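You operate a simulated robot arm through the tools that you are given. There is no shell and no other tool.

You run a simulated robot arm. Do the job below in one go: nothing can be reset, and whatever is moved stays where it is left.

Task
Put things in order on the top of the side bench. At the end: the black-ended spool is on the black box (marked "CASES"); the dark blue cone from the top of the side bench stands where the brown brush stood; the white-ended spool stands on top of the grey block; the brown brush stands on top of the bagged white garment (bag); whatever was shut is shut again. Leave all else as you found it, and nothing knocked over.

The check looks at the end state, three seconds after you hand in, the way a careful person would. Anything else that was tipped, shoved, dropped, spilled or broken makes it a failure.

Robot
A 6-joint arm with a two-finger parallel gripper, fixed in place. Base frame: the origin is at the foot of the arm, x ahead of it, y to its left, z up; the work surface is at about z = 0.8. Units: m, degrees, N and s.
With the tool pointing down near the work surface it reaches from about 0.26 to 0.68 m from the base axis. Its first joint turns from -66.0 to 66.0 degrees. Payload 2.9 kg.
The TCP is the grasp point between the finger pads, 0.03 m short of the fingertips. In the tool frame z runs along the fingers and y along their closing line. Largest opening 0.11 m; finger width 0.02, thickness 0.01; the body of the gripper, 0.048 by 0.112 m, starts 0.055 m behind the TCP.
Orientation is that of the tool frame in the base frame, as [roll, pitch, yaw] about the fixed x, y, z axes, in that order (R = Rz(yaw) Ry(pitch) Rx(roll)). With the fingers straight down and closing along the base's y, the tool's x points along the base's -x, its y along +y and its z along -z.

Tools
- The arm moves only by the tool drive_tool. Its argument "deltas" is a list of rows, each a list of 2 entries, a list of its own where there are three numbers: the shift along the tool's x, y, z in units of 500 mm (1.0 is 500 mm), then the turn, a rotation vector about the tool's x, y, z in units of 180 degrees (1.0 is 180 degrees). In form: [[[dx, dy, dz], [ax, ay, az]], ...]. A call has 1 to 20 rows; each row is the pose to reach, as a shift and turn from the pose commanded when the call began, along the tool's axes at that moment. "claw" is the opening in per cent of the stroke, from 0 (shut) to 100 (fully open), set as the call begins (left out, the last holds). A call with a number of a shift or a turn outside -1 to 1 is refused whole. Each row takes 0.2 s and may step no farther than 0.05 m and 8.6 degrees from the row before; otherwise, or with a gripper value out of range, the whole call is refused. A pose out of reach is approached as far as the arm can. The call stops where the force on the tool passes 40 N (or 10 N more than at its start, if that is more) or the arm is blocked; 0.2 s more then pass. The fingers move at their own pace (about 0.108 m/s each) and stop on an object; they squeeze with about 43 N. The grip force told is the motor's: it shows also when the fingers shut on nothing. Time passes only in rows, and 0.2 s behind the last, so rows that repeat a pose let the fingers close. The reply holds the time, the measured pose of the TCP, the force on the tool along the base axes, the opening and the grip force, in the units named above and with some noise, with the torque about the TCP (base axes, N m) and any sound that the robot's microphone picked up.
- Cameras (640 x 400 px; columns grow to the right, rows downward): "scene" is fixed at [0.0868, 0.4422, 1.3832]; the picture's right is [-0.65, -0.76, 0.00], its down [-0.45, 0.38, -0.81] and it looks along [0.62, -0.52, -0.59] (base axes); focal length 322 px, centre (320, 200). "wrist" rides on the gripper at [0.072, 0.017, -0.103] in the tool frame; the picture's right is [-0.23, 0.97, 0.00], its down [-0.76, -0.18, -0.62] and it looks along [-0.61, -0.14, 0.78] (tool axes); focal length 222 px, centre (320, 200). There is no depth. A picture from a camera that has moved, and an enlarged one, comes with that camera's place and axes in the base frame and with its lens.
- snapshot(camera): a new picture of that camera. It takes no simulated time.
- enlarge(camera, box): a new picture of the part [left, top, right, bottom] of that camera's present view, enlarged. It takes no simulated time.
- hand_in(): hands the job in; it is judged then, once.

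Places have to be worked out from the pictures, the camera data and where the tool is seen. Open the gripper and draw the arm clear of the work before you hand the job in, unless the task says otherwise.

The tools are called as a command line: name --argument value ..., lists and objects as JSON in quotes. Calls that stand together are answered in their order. drive_tool: Moves the arm, as the interface text tells. Its arguments: {"type":"object","properties":{"deltas":{"type":"array","items":{"type":"array"}},"claw":{"type":"number"}},"required":["deltas"]} The other tools are called the same way: snapshot (camera) takes a picture; enlarge (camera, box) takes an enlarged picture of a part of a camera's view; hand_in () hands the job in.

At the start:

```text
time_s: 0.0
tcp_pos: [0.4373, -0.1337, 1.0494]
tcp_rot: [-180.0, 0.1, 179.9]
ft_force: [-0.5, 0.0, -0.2]
wrist_torque: [-0.01, -0.01, -0.03]
opening: 0.1098
grasp_force: 0.0
```

scene: 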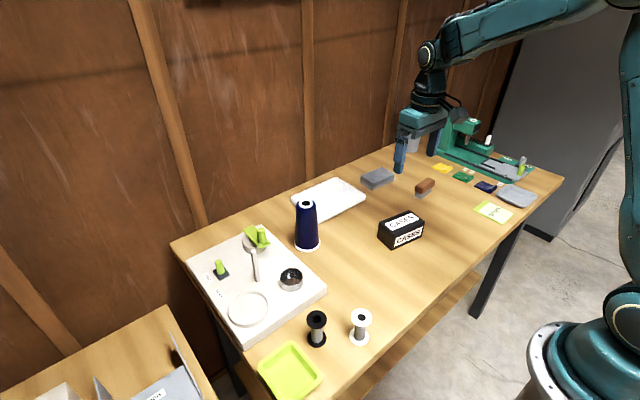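
wrist: 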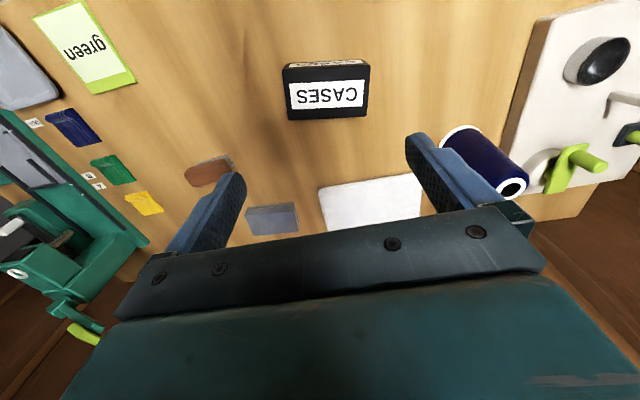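

I start by looking closer at the objects on the bench before any motion.

enlarge --camera "scene" --box '[280, 150, 440, 250]'

enlarge --camera "scene" --box '[240, 280, 400, 380]'

enlarge --camera "scene" --box '[170, 190, 330, 290]'

enlarge --camera "scene" --box '[400, 130, 560, 230]'

enlarge --camera "wrist" --box '[160, 40, 480, 240]'

enlarge --camera "scene" --box '[0, 280, 240, 400]'

```text
4.00 times, centred on (360, 200) of scene
camera zoom: at [0.0868, 0.4422, 1.3832], right [-0.65, -0.76, 0.0], down [-0.45, 0.38, -0.81], along [0.62, -0.52, -0.59], focal length 1287 px, centre (160, 200)
```

zoom: 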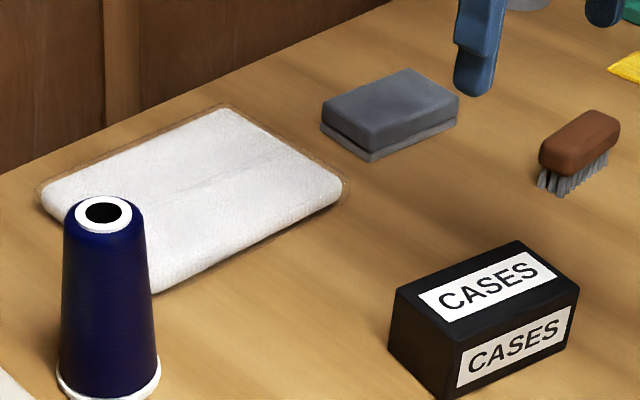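

```text
4.00 times, centred on (320, 330) of scene
camera zoom: at [0.0868, 0.4422, 1.3832], right [-0.65, -0.76, 0.0], down [-0.45, 0.38, -0.81], along [0.62, -0.52, -0.59], focal length 1287 px, centre (320, -320)
```

zoom: 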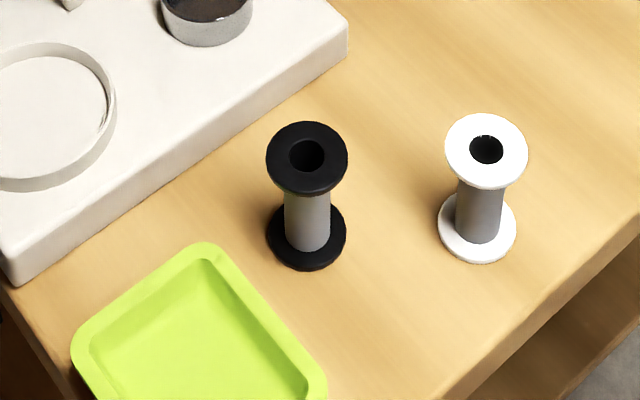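

```text
4.00 times, centred on (250, 240) of scene
camera zoom: at [0.0868, 0.4422, 1.3832], right [-0.65, -0.76, 0.0], down [-0.45, 0.38, -0.81], along [0.62, -0.52, -0.59], focal length 1287 px, centre (600, 40)
```

zoom: 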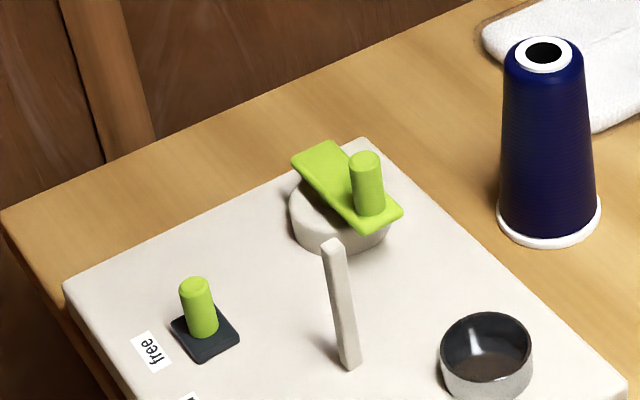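

```text
4.00 times, centred on (480, 180) of scene
camera zoom: at [0.0868, 0.4422, 1.3832], right [-0.65, -0.76, 0.0], down [-0.45, 0.38, -0.81], along [0.62, -0.52, -0.59], focal length 1287 px, centre (-320, 280)
```

zoom: 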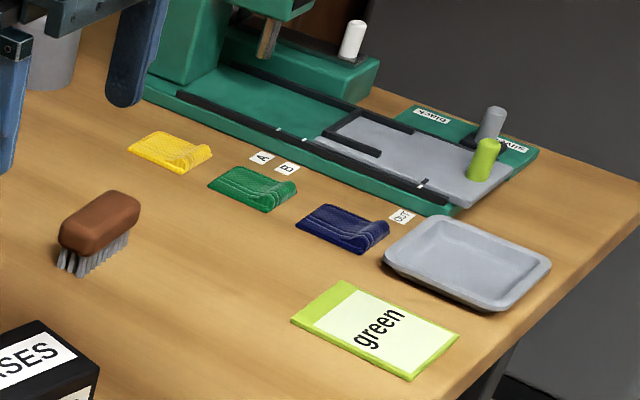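

```text
2.00 times, centred on (320, 140) of wrist
camera zoom: at [0.365, -0.1183, 1.1518], right [0.23, 0.97, 0.0], down [0.76, -0.18, 0.62], along [0.61, -0.14, -0.78], focal length 444 px, centre (320, 320)
```

zoom: 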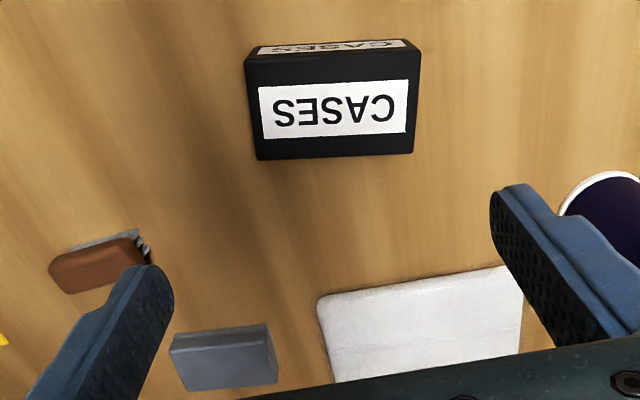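

```text
2.67 times, centred on (120, 340) of scene
camera zoom: at [0.0868, 0.4422, 1.3832], right [-0.65, -0.76, 0.0], down [-0.45, 0.38, -0.81], along [0.62, -0.52, -0.59], focal length 858 px, centre (853, -173)
```

zoom: 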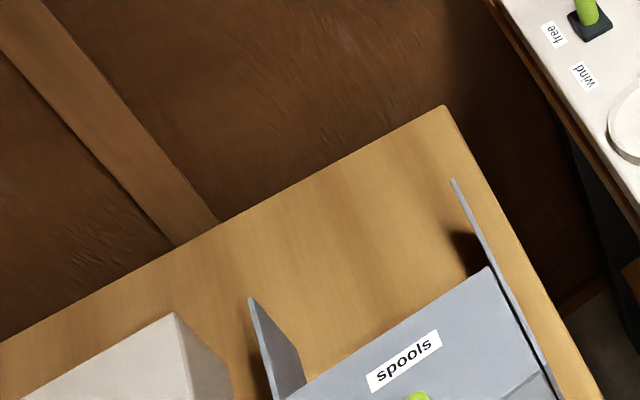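

From the pictures I estimate: white spool near (0.301, 0.159), black spool near (0.352, 0.224), CASES box near (0.43, -0.127), brush near (0.507, -0.340), grey block near (0.642, -0.281), bag near (0.67, -0.09), cone near (0.570, 0.073). I take bigger enlargements to refine these.

enlarge --camera "scene" --box '[370, 200, 434, 240]'

enlarge --camera "scene" --box '[346, 155, 410, 195]'

enlarge --camera "scene" --box '[400, 165, 448, 195]'

enlarge --camera "wrist" --box '[170, 140, 266, 200]'

enlarge --camera "wrist" --box '[270, 50, 382, 120]'

enlarge --camera "wrist" --box '[230, 150, 326, 240]'

```text
10.00 times, centred on (402, 220) of scene
camera zoom: at [0.0868, 0.4422, 1.3832], right [-0.65, -0.76, 0.0], down [-0.45, 0.38, -0.81], along [0.62, -0.52, -0.59], focal length 3217 px, centre (-500, 0)
```

zoom: 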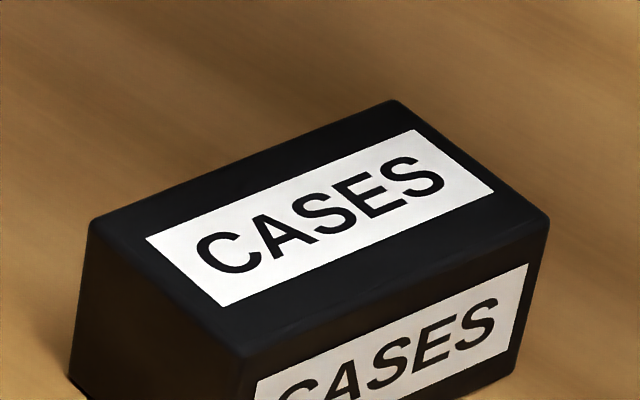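

```text
10.00 times, centred on (378, 175) of scene
camera zoom: at [0.0868, 0.4422, 1.3832], right [-0.65, -0.76, 0.0], down [-0.45, 0.38, -0.81], along [0.62, -0.52, -0.59], focal length 3217 px, centre (-260, 450)
```

zoom: 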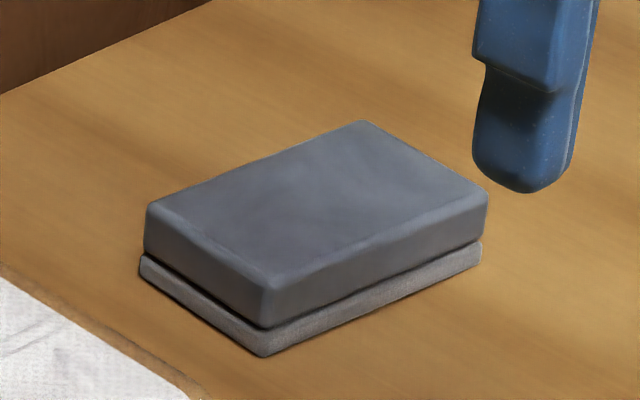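

```text
13.33 times, centred on (424, 180) of scene
camera zoom: at [0.0868, 0.4422, 1.3832], right [-0.65, -0.76, 0.0], down [-0.45, 0.38, -0.81], along [0.62, -0.52, -0.59], focal length 4289 px, centre (-1067, 467)
```

zoom: 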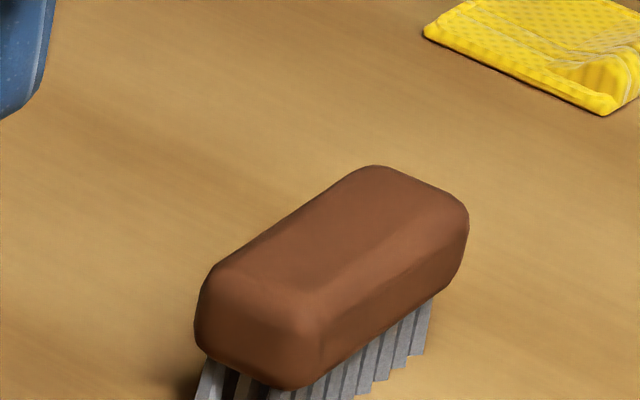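

```text
6.67 times, centred on (218, 170) of wrist
camera zoom: at [0.365, -0.1183, 1.1518], right [0.23, 0.97, 0.0], down [0.76, -0.18, 0.62], along [0.61, -0.14, -0.78], focal length 1481 px, centre (1000, 400)
```

zoom: 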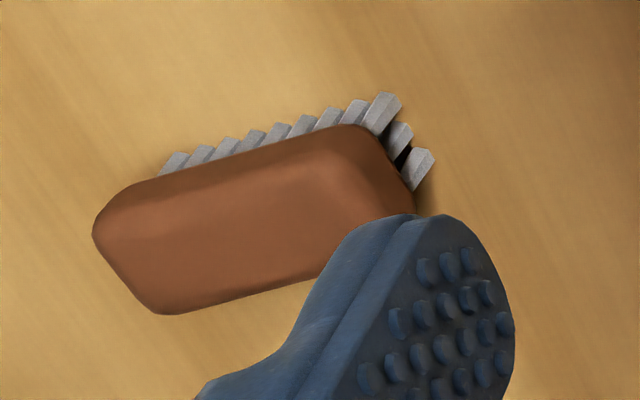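

```text
5.71 times, centred on (326, 85) of wrist
camera zoom: at [0.365, -0.1183, 1.1518], right [0.23, 0.97, 0.0], down [0.76, -0.18, 0.62], along [0.61, -0.14, -0.78], focal length 1269 px, centre (286, 857)
```

zoom: 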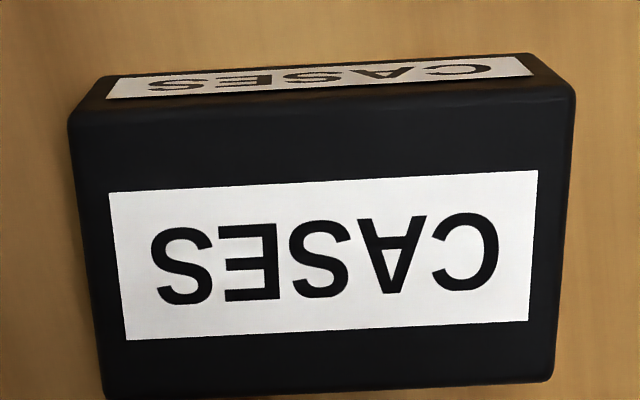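

```text
4.44 times, centred on (278, 195) of wrist
camera zoom: at [0.365, -0.1183, 1.1518], right [0.23, 0.97, 0.0], down [0.76, -0.18, 0.62], along [0.61, -0.14, -0.78], focal length 987 px, centre (507, 222)
```

zoom: 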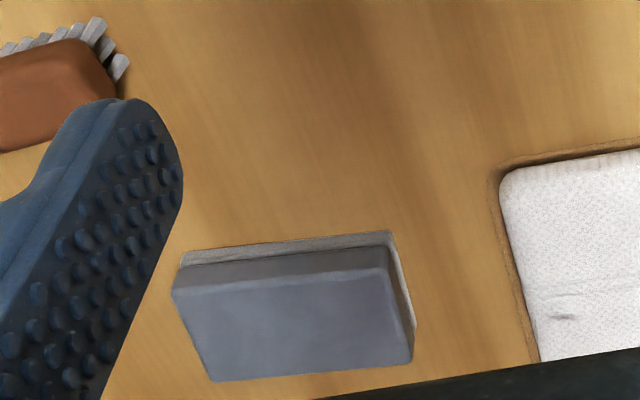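

The enlargements fix the CASES box top at about (0.433, -0.127), 0.10 x 0.06 m, and the block centre at about (0.650, -0.288), which is near the reach limit. I now move above the black spool at (0.352, 0.2235), turning the closing line along base x, staying high.

drive_tool --deltas '[[[0.0142, 0.0595, 0.0083], [0, 0, -0.0417]], [[0.0283, 0.119, 0.0167], [0, 0, -0.0833]], [[0.0425, 0.1785, 0.025], [0, 0, -0.125]], [[0.0567, 0.238, 0.0333], [0, 0, -0.1667]], [[0.0708, 0.2975, 0.0417], [0, 0, -0.2083]], [[0.085, 0.357, 0.05], [0, 0, -0.25]], [[0.0992, 0.4165, 0.0583], [0, 0, -0.2917]], [[0.1133, 0.476, 0.0667], [0, 0, -0.3333]], [[0.1275, 0.5355, 0.075], [0, 0, -0.375]], [[0.1417, 0.595, 0.0833], [0, 0, -0.4167]], [[0.1558, 0.6545, 0.0917], [0, 0, -0.4583]], [[0.17, 0.714, 0.1], [0, 0, -0.5]], [[0.17, 0.714, 0.1], [0, 0, -0.5]]]' --claw 60

```text
time_s: 2.8
tcp_pos: [0.3519, 0.223, 0.9985]
tcp_rot: [180.0, -0.1, -90.0]
ft_force: [-0.7, 0.6, 0.5]
wrist_torque: [0.02, -0.01, 0.02]
opening: 0.0661
grasp_force: 0.1
```

The arm is above the black spool, closing along base x, opening 0.066 m. I check alignment in both cameras.

snapshot --camera "wrist"

snapshot --camera "scene"

```text
taken
camera wrist: at [0.335, 0.1493, 1.1027], right [-0.97, 0.23, 0.0], down [0.18, 0.76, 0.62], along [0.14, 0.61, -0.78], focal length 222 px, centre (320, 200)
```

wrist: 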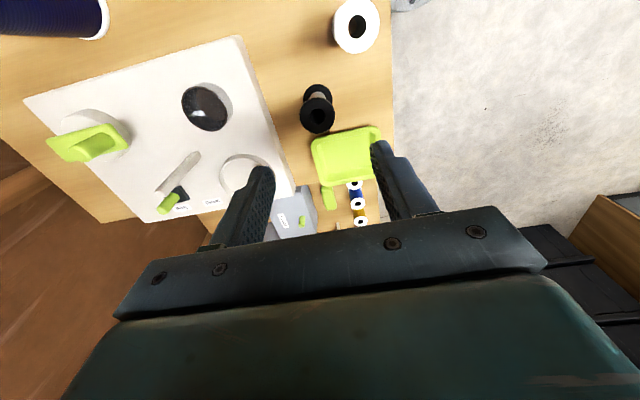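

```text
taken
```

scene: 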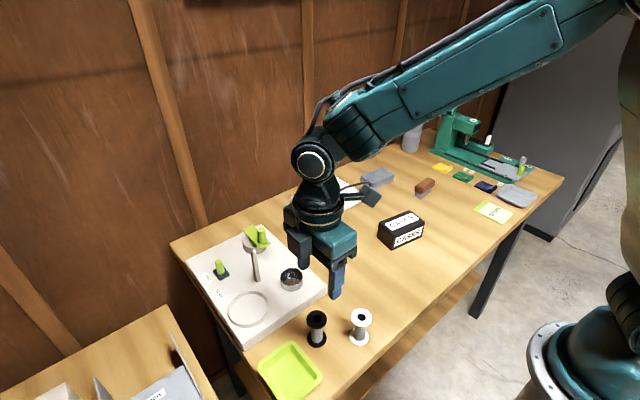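

The black spool sits a little off in the wrist view; I enlarge it to fix its centre.

enlarge --camera "wrist" --box '[280, 70, 360, 120]'

enlarge --camera "wrist" --box '[284, 80, 348, 140]'

```text
8.00 times, centred on (320, 95) of wrist
camera zoom: at [0.335, 0.1493, 1.1027], right [-0.97, 0.23, 0.0], down [0.18, 0.76, 0.62], along [0.14, 0.61, -0.78], focal length 1777 px, centre (320, 1040)
```

zoom: 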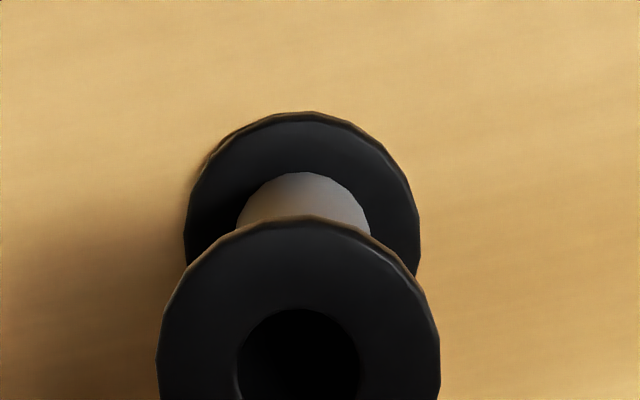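

```text
6.67 times, centred on (316, 110) of wrist
camera zoom: at [0.335, 0.1493, 1.1027], right [-0.97, 0.23, 0.0], down [0.18, 0.76, 0.62], along [0.14, 0.61, -0.78], focal length 1481 px, centre (347, 800)
```

zoom: 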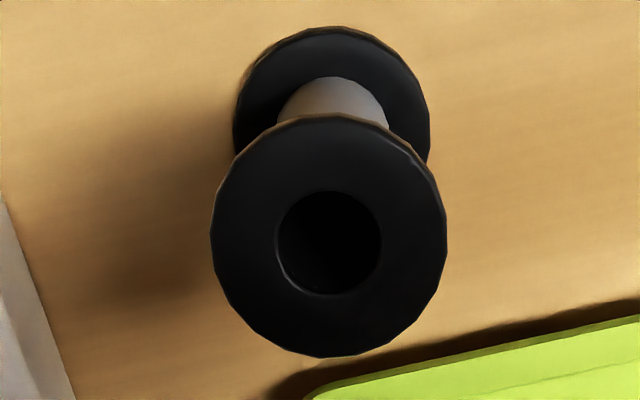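

The spool axis is at about (0.355, 0.2226), top z about 0.866. I descend with a small correction to z = 0.835 so the pads span both flanges.

drive_tool --deltas '[[[0, -0.005, 0.08], [0, 0, 0]], [[0, -0.005, 0.16], [0, 0, 0]], [[0, -0.005, 0.22], [0, 0, 0]], [[0, -0.005, 0.27], [0, 0, 0]], [[0, -0.005, 0.305], [0, 0, 0]], [[0, -0.005, 0.327], [0, 0, 0]]]'

snapshot --camera "scene"

```text
time_s: 4.2
tcp_pos: [0.356, 0.2229, 0.835]
tcp_rot: [-179.9, 0.0, -90.0]
ft_force: [0.1, -0.7, -0.1]
wrist_torque: [0.02, 0.01, 0.03]
opening: 0.0657
grasp_force: 0.1
```

```text
taken
```

scene: 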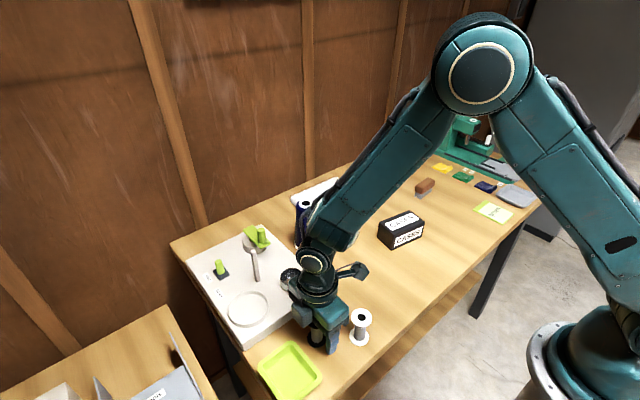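

The fingers straddle the spool with no contact force. I close on it.

drive_tool --deltas '[[[0, 0, 0], [0, 0, 0]], [[0, 0, 0], [0, 0, 0]], [[0, 0, 0], [0, 0, 0]]]' --claw 0

enlarge --camera "scene" --box '[270, 240, 398, 360]'

```text
time_s: 5.0
tcp_pos: [0.3546, 0.2224, 0.8361]
tcp_rot: [180.0, 0.0, -89.9]
ft_force: [1.1, -1.1, 0.8]
wrist_torque: [0.0, 0.03, -0.02]
opening: 0.0354
grasp_force: 42.9
```

```text
3.33 times, centred on (334, 300) of scene
camera zoom: at [0.0868, 0.4422, 1.3832], right [-0.65, -0.76, 0.0], down [-0.45, 0.38, -0.81], along [0.62, -0.52, -0.59], focal length 1072 px, centre (273, -133)
```

zoom: 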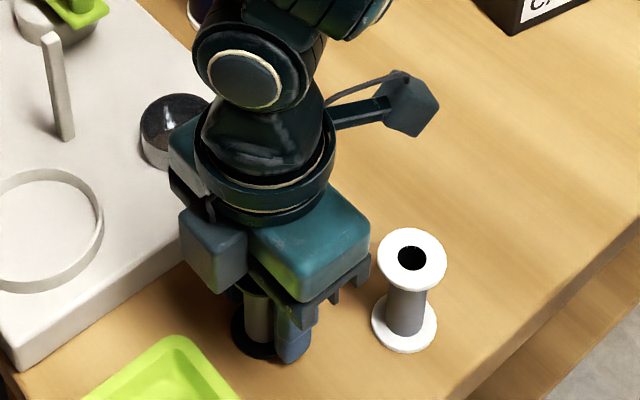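

Grip 43 N at 0.035 m: the spool is held. I lift it straight up.

drive_tool --deltas '[[[0, 0, -0.04], [0, 0, 0]], [[0, 0, -0.11], [0, 0, 0]], [[0, 0, -0.18], [0, 0, 0]], [[0, 0, -0.25], [0, 0, 0]], [[0, 0, -0.31], [0, 0, 0]], [[0, 0, -0.34], [0, 0, 0]]]'

snapshot --camera "scene"

```text
time_s: 6.4
tcp_pos: [0.3565, 0.2207, 1.0056]
tcp_rot: [180.0, 0.0, -90.0]
ft_force: [0.1, -0.3, 0.3]
wrist_torque: [0.02, 0.0, 0.01]
opening: 0.0357
grasp_force: 43.2
```

```text
taken
```

scene: 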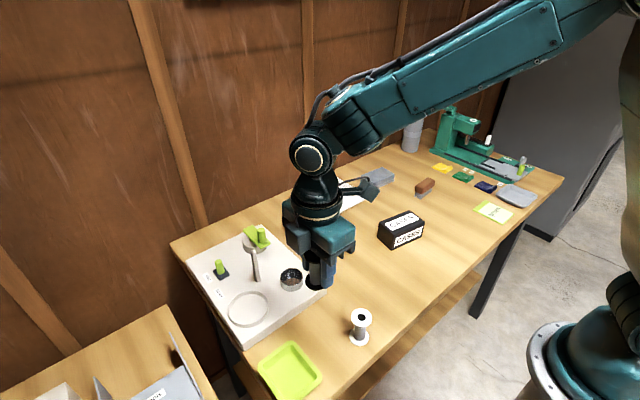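

The spool is lifted in the grip. I carry it at z about 1.0 to above the CASES box, turning the gripper back to yaw 180 on the way.

drive_tool --deltas '[[[0.0583, -0.0131, 0], [0, 0, 0.0417]], [[0.1166, -0.0262, 0], [0, 0, 0.0833]], [[0.1749, -0.0393, 0], [0, 0, 0.125]], [[0.2331, -0.0523, 0], [0, 0, 0.1667]], [[0.2914, -0.0654, 0], [0, 0, 0.2083]], [[0.3497, -0.0785, 0], [0, 0, 0.25]], [[0.408, -0.0916, 0], [0, 0, 0.2917]], [[0.4663, -0.1047, 0], [0, 0, 0.3333]], [[0.5246, -0.1178, 0], [0, 0, 0.375]], [[0.5828, -0.1308, 0], [0, 0, 0.4167]], [[0.6411, -0.1439, 0], [0, 0, 0.4583]], [[0.6994, -0.157, 0], [0, 0, 0.5]], [[0.6994, -0.157, 0], [0, 0, 0.5]]]'

snapshot --camera "wrist"

snapshot --camera "scene"

```text
time_s: 9.2
tcp_pos: [0.4321, -0.1277, 1.0067]
tcp_rot: [-179.9, 0.0, 179.9]
ft_force: [0.9, 0.5, -1.2]
wrist_torque: [0.02, -0.04, -0.01]
opening: 0.0357
grasp_force: 43.0
```

```text
taken
camera wrist: at [0.3599, -0.1111, 1.1109], right [0.23, 0.97, 0.0], down [0.76, -0.18, 0.62], along [0.61, -0.14, -0.78], focal length 222 px, centre (320, 200)
```

wrist: 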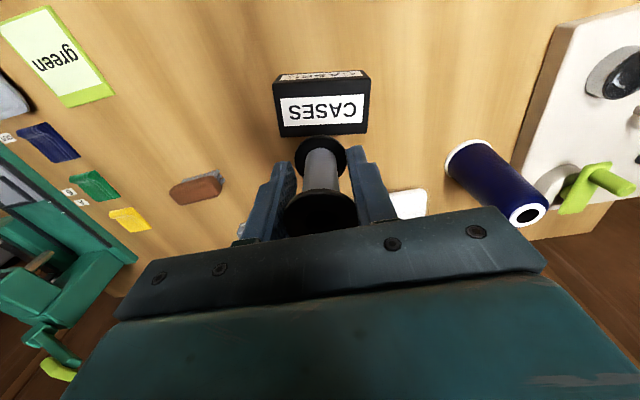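

```text
taken
```

scene: 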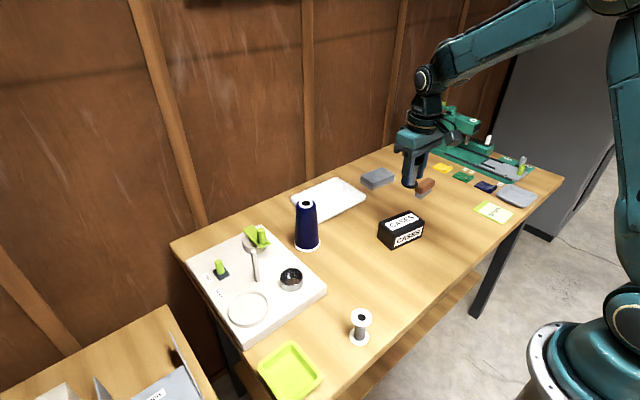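

The spool hangs upright in the grip. I enlarge the wrist view to recompute the box top centre from this new viewpoint.

enlarge --camera "wrist" --box '[264, 60, 384, 140]'

enlarge --camera "scene" --box '[360, 130, 456, 250]'

```text
5.00 times, centred on (324, 100) of wrist
camera zoom: at [0.3599, -0.1111, 1.1109], right [0.23, 0.97, 0.0], down [0.76, -0.18, 0.62], along [0.61, -0.14, -0.78], focal length 1111 px, centre (300, 700)
```

zoom: 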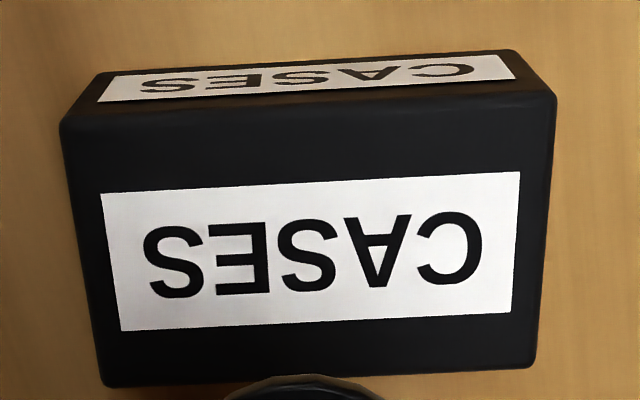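

```text
3.33 times, centred on (408, 190) of scene
camera zoom: at [0.0868, 0.4422, 1.3832], right [-0.65, -0.76, 0.0], down [-0.45, 0.38, -0.81], along [0.62, -0.52, -0.59], focal length 1072 px, centre (27, 233)
```

zoom: 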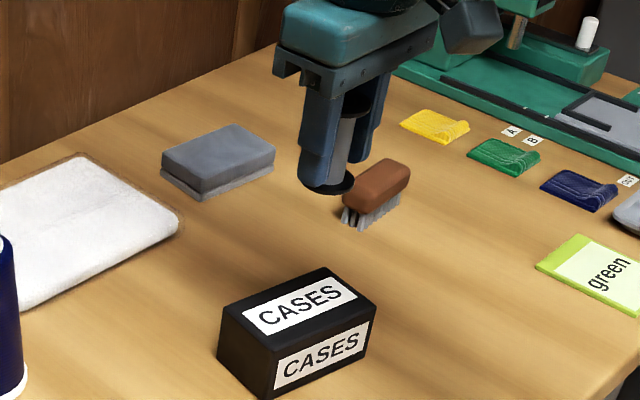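

Box top centre comes out at about (0.434, -0.127), top z about 0.853. I lower to TCP z = 0.897, a little above the expected contact at about 0.888.

drive_tool --deltas '[[[-0.004, 0.001, 0.06], [0, 0, 0]], [[-0.004, 0.001, 0.12], [0, 0, 0]], [[-0.004, 0.001, 0.17], [0, 0, 0]], [[-0.004, 0.001, 0.205], [0, 0, 0]], [[-0.004, 0.001, 0.218], [0, 0, 0]], [[-0.004, 0.001, 0.218], [0, 0, 0]]]'

enlarge --camera "scene" --box '[360, 160, 456, 260]'

enlarge --camera "wrist" --box '[240, 60, 400, 240]'

```text
time_s: 10.6
tcp_pos: [0.4353, -0.1254, 0.8961]
tcp_rot: [-179.9, 0.1, -180.0]
ft_force: [-0.7, -0.5, 0.3]
wrist_torque: [-0.01, -0.02, 0.0]
opening: 0.0357
grasp_force: 43.0
```

```text
4.00 times, centred on (408, 210) of scene
camera zoom: at [0.0868, 0.4422, 1.3832], right [-0.65, -0.76, 0.0], down [-0.45, 0.38, -0.81], along [0.62, -0.52, -0.59], focal length 1287 px, centre (-32, 160)
```

zoom: 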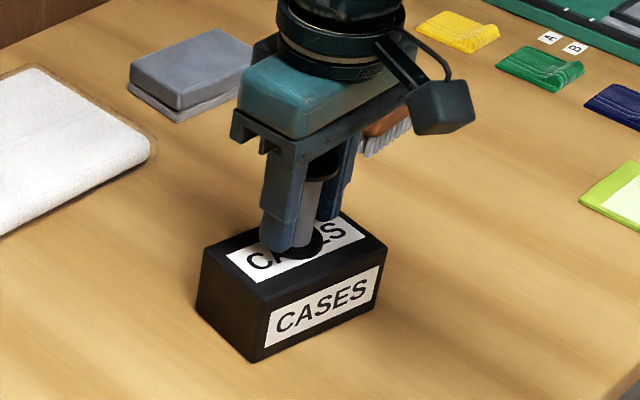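

```text
2.22 times, centred on (320, 150) of wrist
camera zoom: at [0.3642, -0.1099, 0.9995], right [0.23, 0.97, 0.0], down [0.76, -0.18, 0.62], along [0.61, -0.14, -0.78], focal length 494 px, centre (320, 311)
```

zoom: 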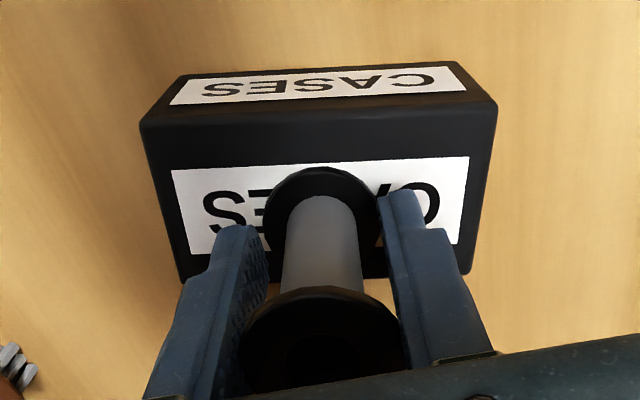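

The spool is centred over the label, just above the box. I lower in 1.5–2 mm steps and watch the force.

drive_tool --deltas '[[[0, 0, 0.004], [0, 0, 0]], [[0, 0, 0.008], [0, 0, 0]], [[0, 0, 0.011], [0, 0, 0]], [[0, 0, 0.014], [0, 0, 0]]]'

```text
time_s: 11.6
tcp_pos: [0.4371, -0.1274, 0.8903]
tcp_rot: [-179.8, 0.4, -179.9]
ft_force: [1.1, 4.3, 31.3]
wrist_torque: [0.23, -0.14, 0.03]
opening: 0.0358
grasp_force: 43.1
```

Contact: 31 N upward at z about 0.890. I ease up about 1.5 mm to shed the load, then check before releasing.

drive_tool --deltas '[[[0, 0, -0.0015], [0, 0, 0]], [[0, 0, -0.003], [0, 0, 0]], [[0, 0, -0.003], [0, 0, 0]]]'

```text
time_s: 12.4
tcp_pos: [0.4367, -0.1268, 0.8908]
tcp_rot: [-179.9, 0.0, 180.0]
ft_force: [7.1, -2.0, 18.8]
wrist_torque: [0.02, -0.41, 0.0]
opening: 0.0356
grasp_force: 43.6
```

Still 19 N; I ease up about 1 mm more.

drive_tool --deltas '[[[0, 0, -0.001], [0, 0, 0]], [[0, 0, -0.002], [0, 0, 0]], [[0, 0, -0.002], [0, 0, 0]]]'

```text
time_s: 13.2
tcp_pos: [0.4342, -0.125, 0.8913]
tcp_rot: [-180.0, -0.2, -180.0]
ft_force: [2.0, -2.4, 8.1]
wrist_torque: [-0.07, -0.14, -0.03]
opening: 0.0357
grasp_force: 44.1
```

The load is down to 8 N and the spool rests on the box. I open the gripper to about 0.07 m in place.

drive_tool --deltas '[[[0, 0, 0], [0, 0, 0]], [[0, 0, 0], [0, 0, 0]], [[0, 0, 0], [0, 0, 0]]]' --claw 62

enlarge --camera "scene" --box '[360, 160, 456, 260]'

enlarge --camera "wrist" --box '[240, 60, 400, 240]'

```text
time_s: 14.0
tcp_pos: [0.4348, -0.1255, 0.8906]
tcp_rot: [180.0, -0.1, 179.9]
ft_force: [-0.5, -0.1, -0.5]
wrist_torque: [-0.01, -0.03, 0.02]
opening: 0.068
grasp_force: 0.0
```

```text
4.00 times, centred on (408, 210) of scene
camera zoom: at [0.0868, 0.4422, 1.3832], right [-0.65, -0.76, 0.0], down [-0.45, 0.38, -0.81], along [0.62, -0.52, -0.59], focal length 1287 px, centre (-32, 160)
```

zoom: 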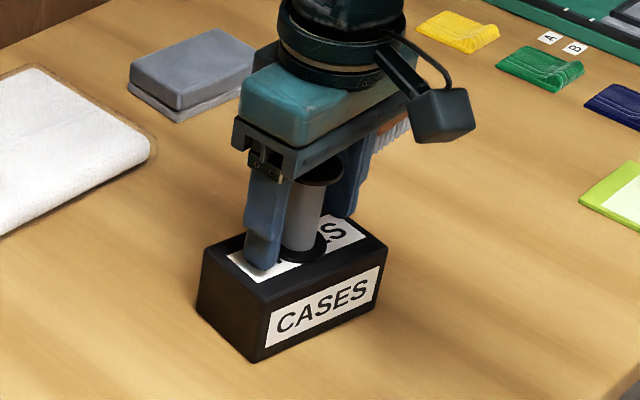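

```text
2.22 times, centred on (320, 150) of wrist
camera zoom: at [0.3628, -0.1101, 0.9947], right [0.23, 0.97, 0.0], down [0.76, -0.18, 0.62], along [0.61, -0.14, -0.78], focal length 494 px, centre (320, 311)
```

zoom: 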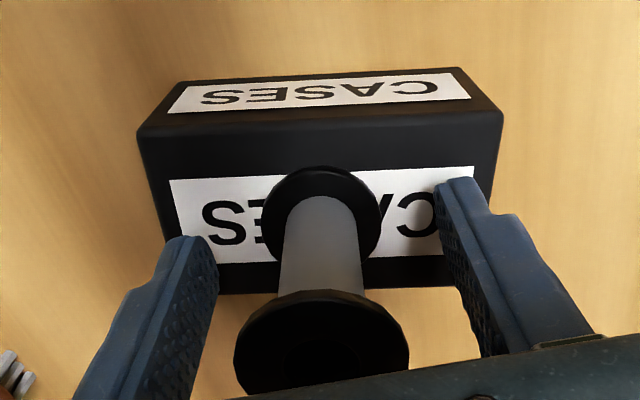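

The black spool stands upright on the box. I withdraw straight up to z about 1.04.

drive_tool --deltas '[[[0, 0, -0.03], [0, 0, 0]], [[0, 0, -0.08], [0, 0, 0]], [[0, 0, -0.15], [0, 0, 0]], [[0, 0, -0.22], [0, 0, 0]], [[0, 0, -0.29], [0, 0, 0]]]'

snapshot --camera "scene"

```text
time_s: 15.2
tcp_pos: [0.4347, -0.1245, 1.0365]
tcp_rot: [180.0, 0.0, 180.0]
ft_force: [-0.3, 0.2, -0.6]
wrist_torque: [0.0, -0.02, 0.02]
opening: 0.0682
grasp_force: 0.1
```

```text
taken
```

scene: 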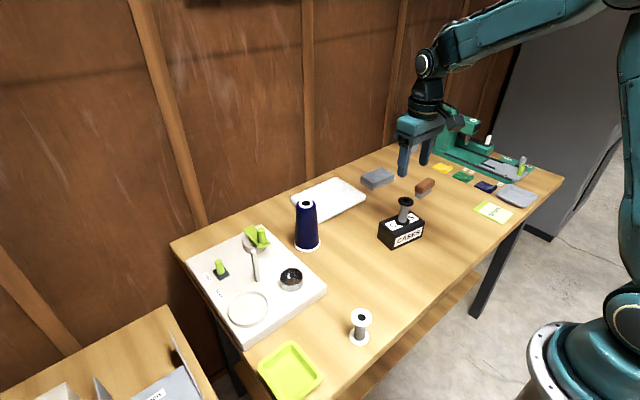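

The black spool stands. Before taking the white spool, I test the arm's straight-down reach over the grey block with the empty gripper, ending well above it.

drive_tool --deltas '[[[-0.0525, -0.0363, 0], [0, 0, 0.0158]], [[-0.105, -0.0725, 0], [0, 0, 0.0315]], [[-0.1575, -0.1088, 0], [0, 0, 0.0473]], [[-0.21, -0.145, 0], [0, 0, 0.063]], [[-0.2625, -0.1813, 0], [0, 0, 0.0788]], [[-0.315, -0.2175, 0.04], [0, 0, 0.0945]], [[-0.3675, -0.2538, 0.1], [0, 0, 0.1103]], [[-0.42, -0.29, 0.16], [0, 0, 0.126]], [[-0.42, -0.29, 0.212], [0, 0, 0.126]], [[-0.42, -0.29, 0.212], [0, 0, 0.126]]]'

snapshot --camera "wrist"

snapshot --camera "scene"

```text
time_s: 17.4
tcp_pos: [0.6249, -0.2623, 0.93]
tcp_rot: [180.0, 0.1, 157.3]
ft_force: [0.1, -0.4, -0.1]
wrist_torque: [0.02, 0.0, -0.01]
opening: 0.068
grasp_force: 0.1
out of reach, approached as far as the arm can: row 8, 9, 10
```

```text
taken
camera wrist: at [0.5653, -0.2209, 1.0338], right [0.59, 0.81, 0.0], down [0.63, -0.46, 0.62], along [0.51, -0.36, -0.78], focal length 222 px, centre (320, 200)
```

wrist: 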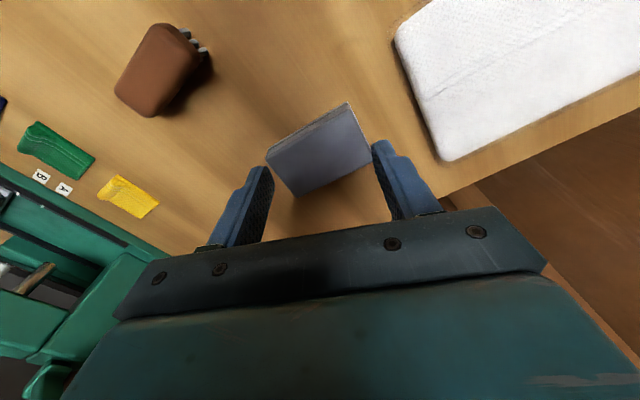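

```text
taken
```

scene: 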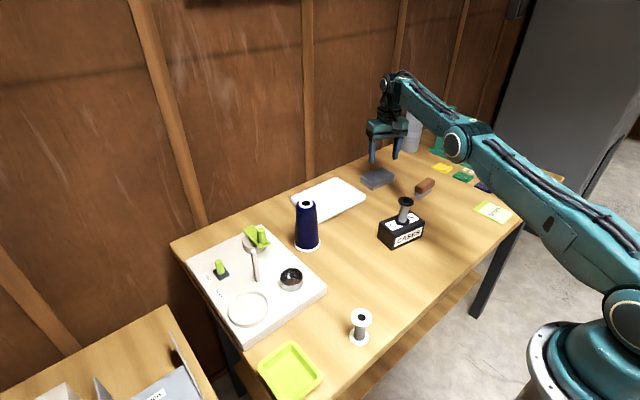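

Straight-down reach stops at r = 0.678, so I need to tilt the fingers outward to place on the block centre (r about 0.71). I test a 20° outward tilt here, in free air.

drive_tool --deltas '[[[0, 0, 0], [0, -0.037, 0]], [[0, 0, 0], [0, -0.074, 0]], [[0, 0, 0], [0, -0.111, 0]], [[0, 0, 0], [0, -0.111, 0]]]'

enlarge --camera "wrist" --box '[240, 80, 400, 220]'

enlarge --camera "scene" --box '[330, 60, 490, 220]'

```text
time_s: 18.4
tcp_pos: [0.626, -0.2645, 0.9295]
tcp_rot: [-180.0, 20.1, 157.4]
ft_force: [0.3, 0.3, -0.2]
wrist_torque: [0.03, 0.0, -0.02]
opening: 0.0682
grasp_force: 0.1
```

```text
2.86 times, centred on (320, 150) of wrist
camera zoom: at [0.5373, -0.2099, 1.0031], right [0.57, 0.82, 0.08], down [0.39, -0.36, 0.85], along [0.72, -0.45, -0.53], focal length 635 px, centre (320, 343)
```

zoom: 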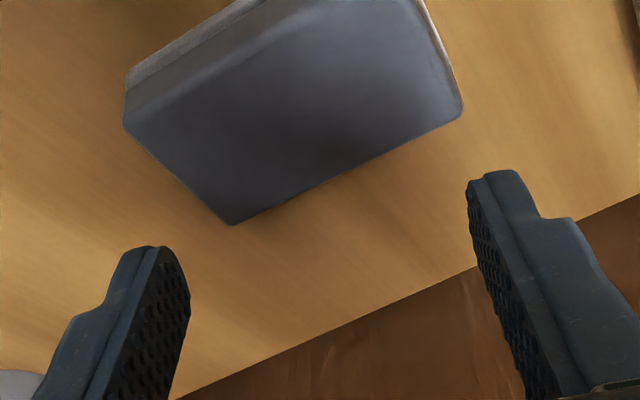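

```text
2.50 times, centred on (410, 140) of scene
camera zoom: at [0.0868, 0.4422, 1.3832], right [-0.65, -0.76, 0.0], down [-0.45, 0.38, -0.81], along [0.62, -0.52, -0.59], focal length 804 px, centre (95, 350)
```

zoom: 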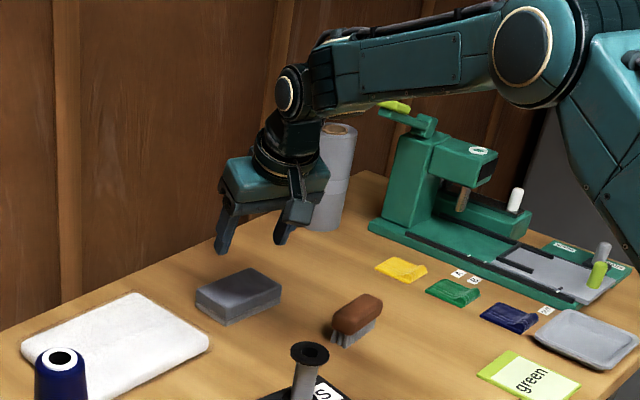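

With 20° tilt the pose is held. I test extending to (0.648, -0.280, 0.90) with this tilt, still about 4 cm clear of the block.

drive_tool --deltas '[[[-0.0147, -0.0068, 0.0374], [0, 0, 0]], [[-0.0294, -0.0136, 0.0748], [0, 0, 0]], [[-0.0294, -0.0136, 0.0748], [0, 0, 0]]]'

snapshot --camera "wrist"

enlarge --camera "scene" --box '[330, 60, 490, 220]'

```text
time_s: 19.2
tcp_pos: [0.6469, -0.2816, 0.9006]
tcp_rot: [180.0, 20.0, 157.3]
ft_force: [0.3, -0.9, -0.5]
wrist_torque: [0.02, -0.01, 0.0]
opening: 0.0684
grasp_force: 0.2
```

```text
taken
camera wrist: at [0.558, -0.2276, 0.9732], right [0.57, 0.82, 0.08], down [0.4, -0.36, 0.85], along [0.72, -0.45, -0.53], focal length 222 px, centre (320, 200)
```

wrist: 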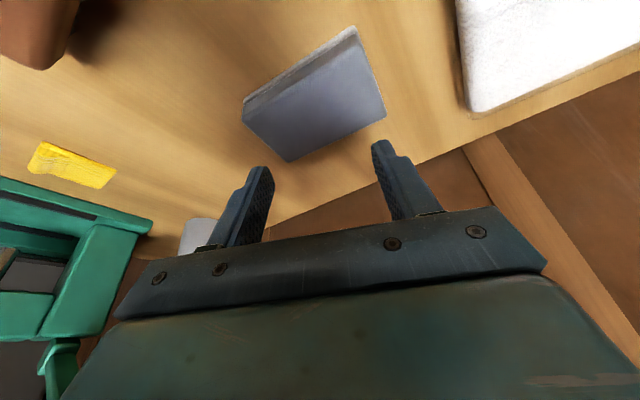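

```text
2.50 times, centred on (410, 140) of scene
camera zoom: at [0.0868, 0.4422, 1.3832], right [-0.65, -0.76, 0.0], down [-0.45, 0.38, -0.81], along [0.62, -0.52, -0.59], focal length 804 px, centre (95, 350)
```

zoom: 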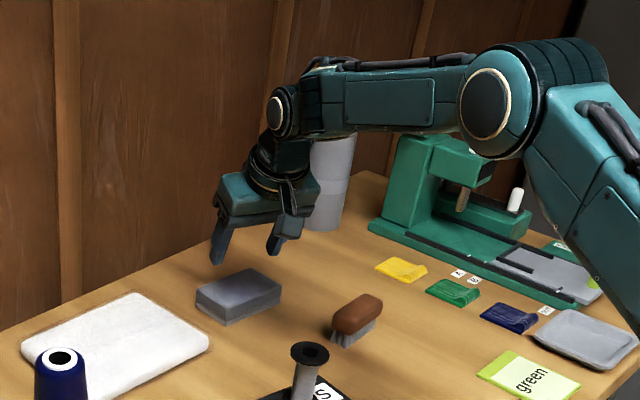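

The 20° tilt reaches r = 0.706 with margin, so placing the white spool on the block with about 13° tilt is feasible. Since I'm near it, I do the brush first: I rise, untilt and draw inward.

drive_tool --deltas '[[[0.0098, -0.0004, -0.0515], [0, 0.0278, 0]], [[0.0196, -0.0007, -0.103], [0, 0.0555, 0]], [[0.0294, -0.0011, -0.1545], [0, 0.0833, 0]], [[0.0392, -0.0014, -0.206], [0, 0.111, 0]], [[0.0392, -0.0014, -0.206], [0, 0.111, 0]]]'

```text
time_s: 20.4
tcp_pos: [0.6, -0.2614, 0.9914]
tcp_rot: [179.9, -0.1, 157.3]
ft_force: [-0.9, -0.6, -0.2]
wrist_torque: [-0.03, 0.0, -0.03]
opening: 0.0681
grasp_force: 0.1
```

Now I move above the brush at about (0.511, -0.343) and turn to yaw 90, so the fingers close along base x across the brush's short side.

drive_tool --deltas '[[[0.0112, -0.0244, -0.002], [0, 0, 0.0416]], [[0.0225, -0.0487, -0.004], [0, 0, 0.0831]], [[0.0337, -0.0731, -0.006], [0, 0, 0.1247]], [[0.045, -0.0974, -0.008], [0, 0, 0.1662]], [[0.0562, -0.1218, -0.01], [0, 0, 0.2078]], [[0.0675, -0.1461, -0.012], [0, 0, 0.2493]], [[0.0787, -0.1705, -0.014], [0, 0, 0.2909]], [[0.09, -0.1948, -0.016], [0, 0, 0.3324]], [[0.1012, -0.2192, -0.018], [0, 0, 0.374]], [[0.1012, -0.2192, -0.018], [0, 0, 0.374]]]'

snapshot --camera "wrist"

enlarge --camera "wrist" --box '[256, 60, 384, 140]'

snapshot --camera "scene"

```text
time_s: 22.6
tcp_pos: [0.5089, -0.3441, 0.9998]
tcp_rot: [-180.0, 0.0, 89.8]
ft_force: [0.5, -0.2, 0.4]
wrist_torque: [0.02, 0.01, 0.03]
opening: 0.0681
grasp_force: 0.0
```

```text
taken
camera wrist: at [0.5269, -0.2722, 1.1029], right [0.97, -0.23, 0.0], down [-0.18, -0.76, 0.62], along [-0.14, -0.61, -0.78], focal length 222 px, centre (320, 200)
```

wrist: 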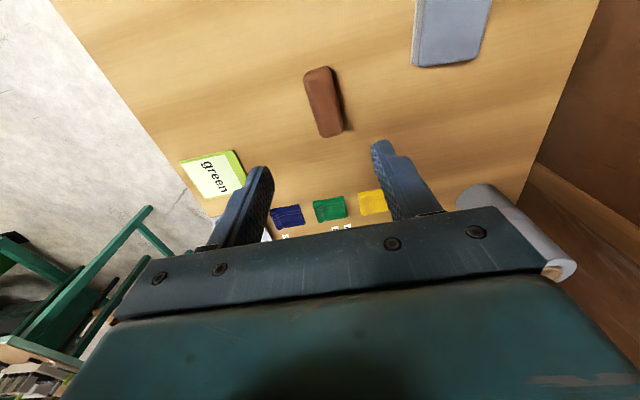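

```text
5.00 times, centred on (320, 100) of wrist
camera zoom: at [0.5269, -0.2722, 1.1029], right [0.97, -0.23, 0.0], down [-0.18, -0.76, 0.62], along [-0.14, -0.61, -0.78], focal length 1111 px, centre (320, 700)
```

zoom: 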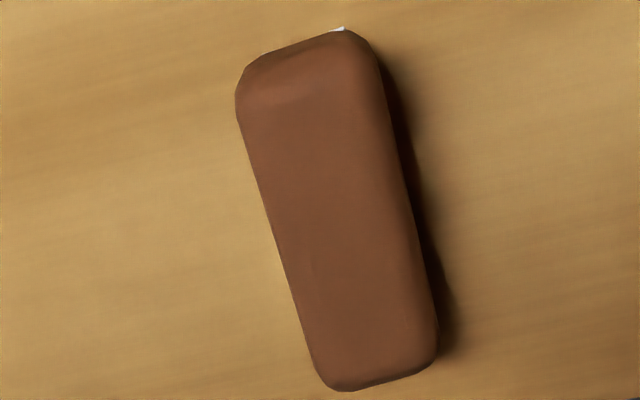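

```text
taken
```

scene: 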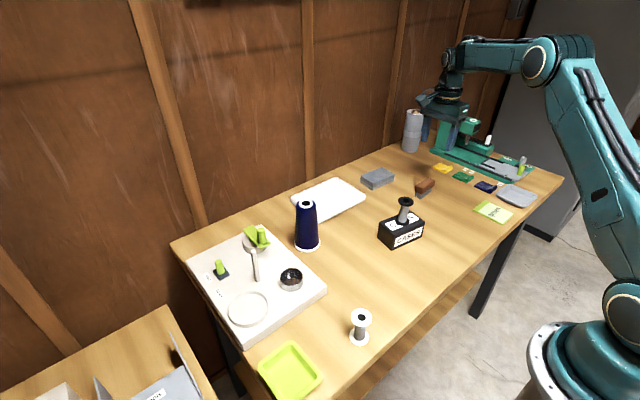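

The brush is at about (0.515, -0.344), about 0.075 x 0.03 m with its long axis nearly along base y; top about z = 0.84. I correct 4 mm in x, turn 2°, and descend to z = 0.838.

drive_tool --deltas '[[[-0.002, 0.008, 0.07], [0, 0, -0.013]], [[-0.002, 0.008, 0.14], [0, 0, -0.013]], [[-0.002, 0.008, 0.21], [0, 0, -0.013]], [[-0.002, 0.008, 0.27], [0, 0, -0.013]], [[-0.002, 0.008, 0.305], [0, 0, -0.013]], [[-0.002, 0.008, 0.324], [0, 0, -0.013]], [[-0.002, 0.008, 0.324], [0, 0, -0.013]]]'

snapshot --camera "wrist"

enlarge --camera "scene" --box '[370, 120, 490, 220]'

```text
time_s: 24.2
tcp_pos: [0.5157, -0.3432, 0.8369]
tcp_rot: [180.0, -0.1, 92.3]
ft_force: [0.0, 0.6, 0.4]
wrist_torque: [0.01, -0.01, -0.01]
opening: 0.0682
grasp_force: 0.0
```

```text
taken
camera wrist: at [0.5295, -0.2706, 0.9405], right [0.98, -0.19, 0.0], down [-0.15, -0.77, 0.62], along [-0.12, -0.61, -0.78], focal length 222 px, centre (320, 200)
```

wrist: 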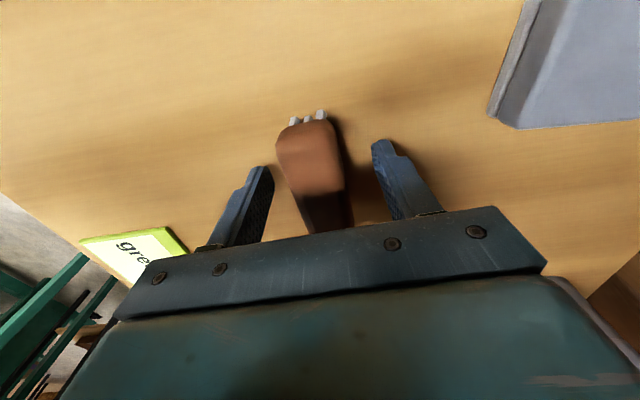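

```text
4.00 times, centred on (430, 170) of scene
camera zoom: at [0.0868, 0.4422, 1.3832], right [-0.65, -0.76, 0.0], down [-0.45, 0.38, -0.81], along [0.62, -0.52, -0.59], focal length 1287 px, centre (-120, 320)
```

zoom: 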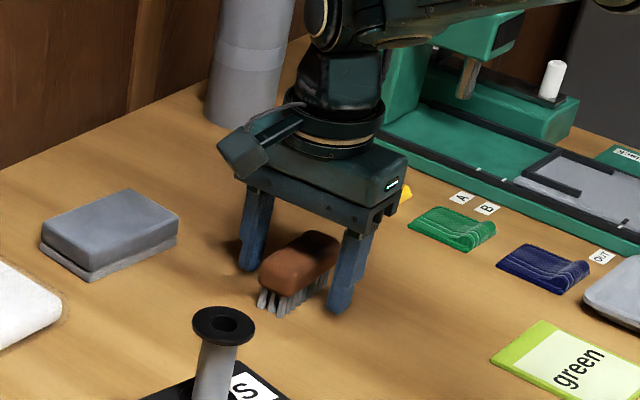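

The fingers straddle the brush squarely. I close on it.

drive_tool --deltas '[[[0, 0, 0], [0, 0, 0]], [[0, 0, 0], [0, 0, 0]], [[0, 0, 0], [0, 0, 0]], [[0, 0, 0], [0, 0, 0]]]' --claw 0

enlarge --camera "scene" --box '[370, 120, 490, 220]'

```text
time_s: 25.2
tcp_pos: [0.5153, -0.3413, 0.8376]
tcp_rot: [-180.0, 0.1, 92.4]
ft_force: [1.5, -0.4, 0.3]
wrist_torque: [-0.01, 0.0, 0.02]
opening: 0.0309
grasp_force: 42.8
```

```text
4.00 times, centred on (430, 170) of scene
camera zoom: at [0.0868, 0.4422, 1.3832], right [-0.65, -0.76, 0.0], down [-0.45, 0.38, -0.81], along [0.62, -0.52, -0.59], focal length 1287 px, centre (-120, 320)
```

zoom: 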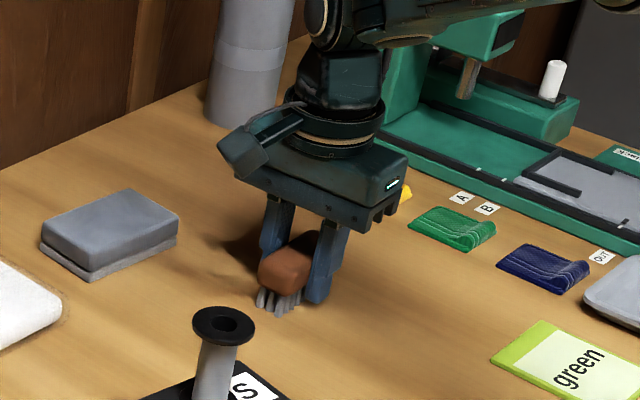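

The brush is gripped (0.031 m, 43 N). I lift straight up to about z = 0.98.

drive_tool --deltas '[[[0, 0, -0.03], [0, 0, 0]], [[0, 0, -0.09], [0, 0, 0]], [[0, 0, -0.16], [0, 0, 0]], [[0, 0, -0.23], [0, 0, 0]], [[0, 0, -0.29], [0, 0, 0]]]'

snapshot --camera "scene"

```text
time_s: 26.4
tcp_pos: [0.5138, -0.3427, 0.9824]
tcp_rot: [180.0, 0.1, 92.4]
ft_force: [0.2, -0.2, -0.6]
wrist_torque: [-0.01, 0.03, 0.01]
opening: 0.0312
grasp_force: 43.4
```

```text
taken
```

scene: 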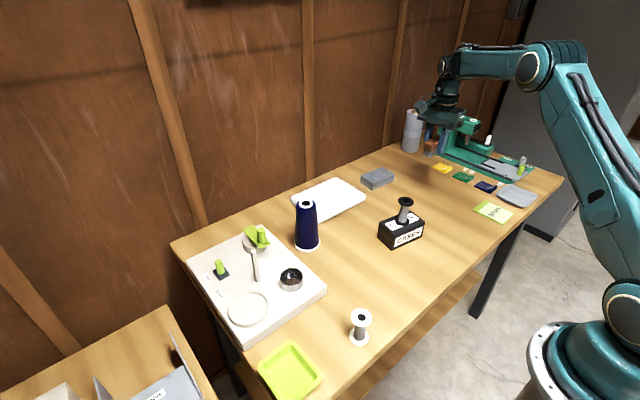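

The brush is held level. I carry it to above the bag at about (0.648, -0.095).

drive_tool --deltas '[[[0.0608, 0.0358, 0], [0, 0, 0]], [[0.1216, 0.0717, 0], [0, 0, 0]], [[0.1824, 0.1075, 0], [0, 0, 0]], [[0.2432, 0.1433, 0], [0, 0, 0]], [[0.304, 0.1791, 0], [0, 0, 0]], [[0.3648, 0.215, 0], [0, 0, 0]], [[0.4256, 0.2508, 0], [0, 0, 0]], [[0.4864, 0.2866, 0], [0, 0, 0]], [[0.4864, 0.2866, 0], [0, 0, 0]]]'

snapshot --camera "scene"

snapshot --camera "wrist"

```text
time_s: 28.4
tcp_pos: [0.6474, -0.0941, 0.9812]
tcp_rot: [-180.0, 0.1, 92.2]
ft_force: [0.2, 0.1, -0.9]
wrist_torque: [0.03, 0.01, 0.02]
opening: 0.0313
grasp_force: 42.8
```

```text
taken
```

scene: 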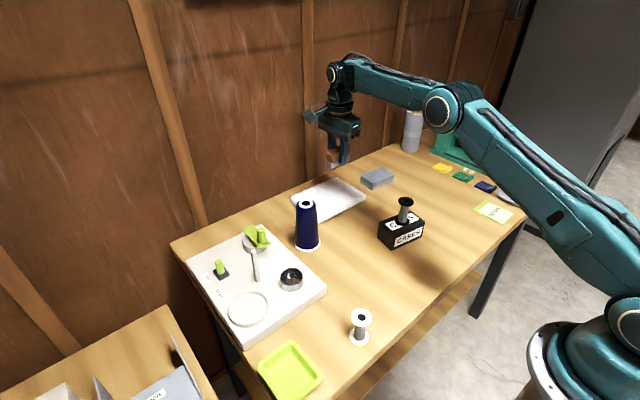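

```text
taken
camera wrist: at [0.6628, -0.0213, 1.0848], right [0.98, -0.19, 0.0], down [-0.15, -0.77, 0.62], along [-0.12, -0.61, -0.78], focal length 222 px, centre (320, 200)
```

wrist: 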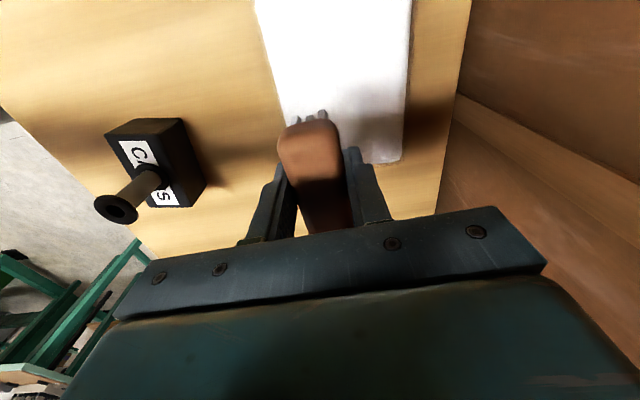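

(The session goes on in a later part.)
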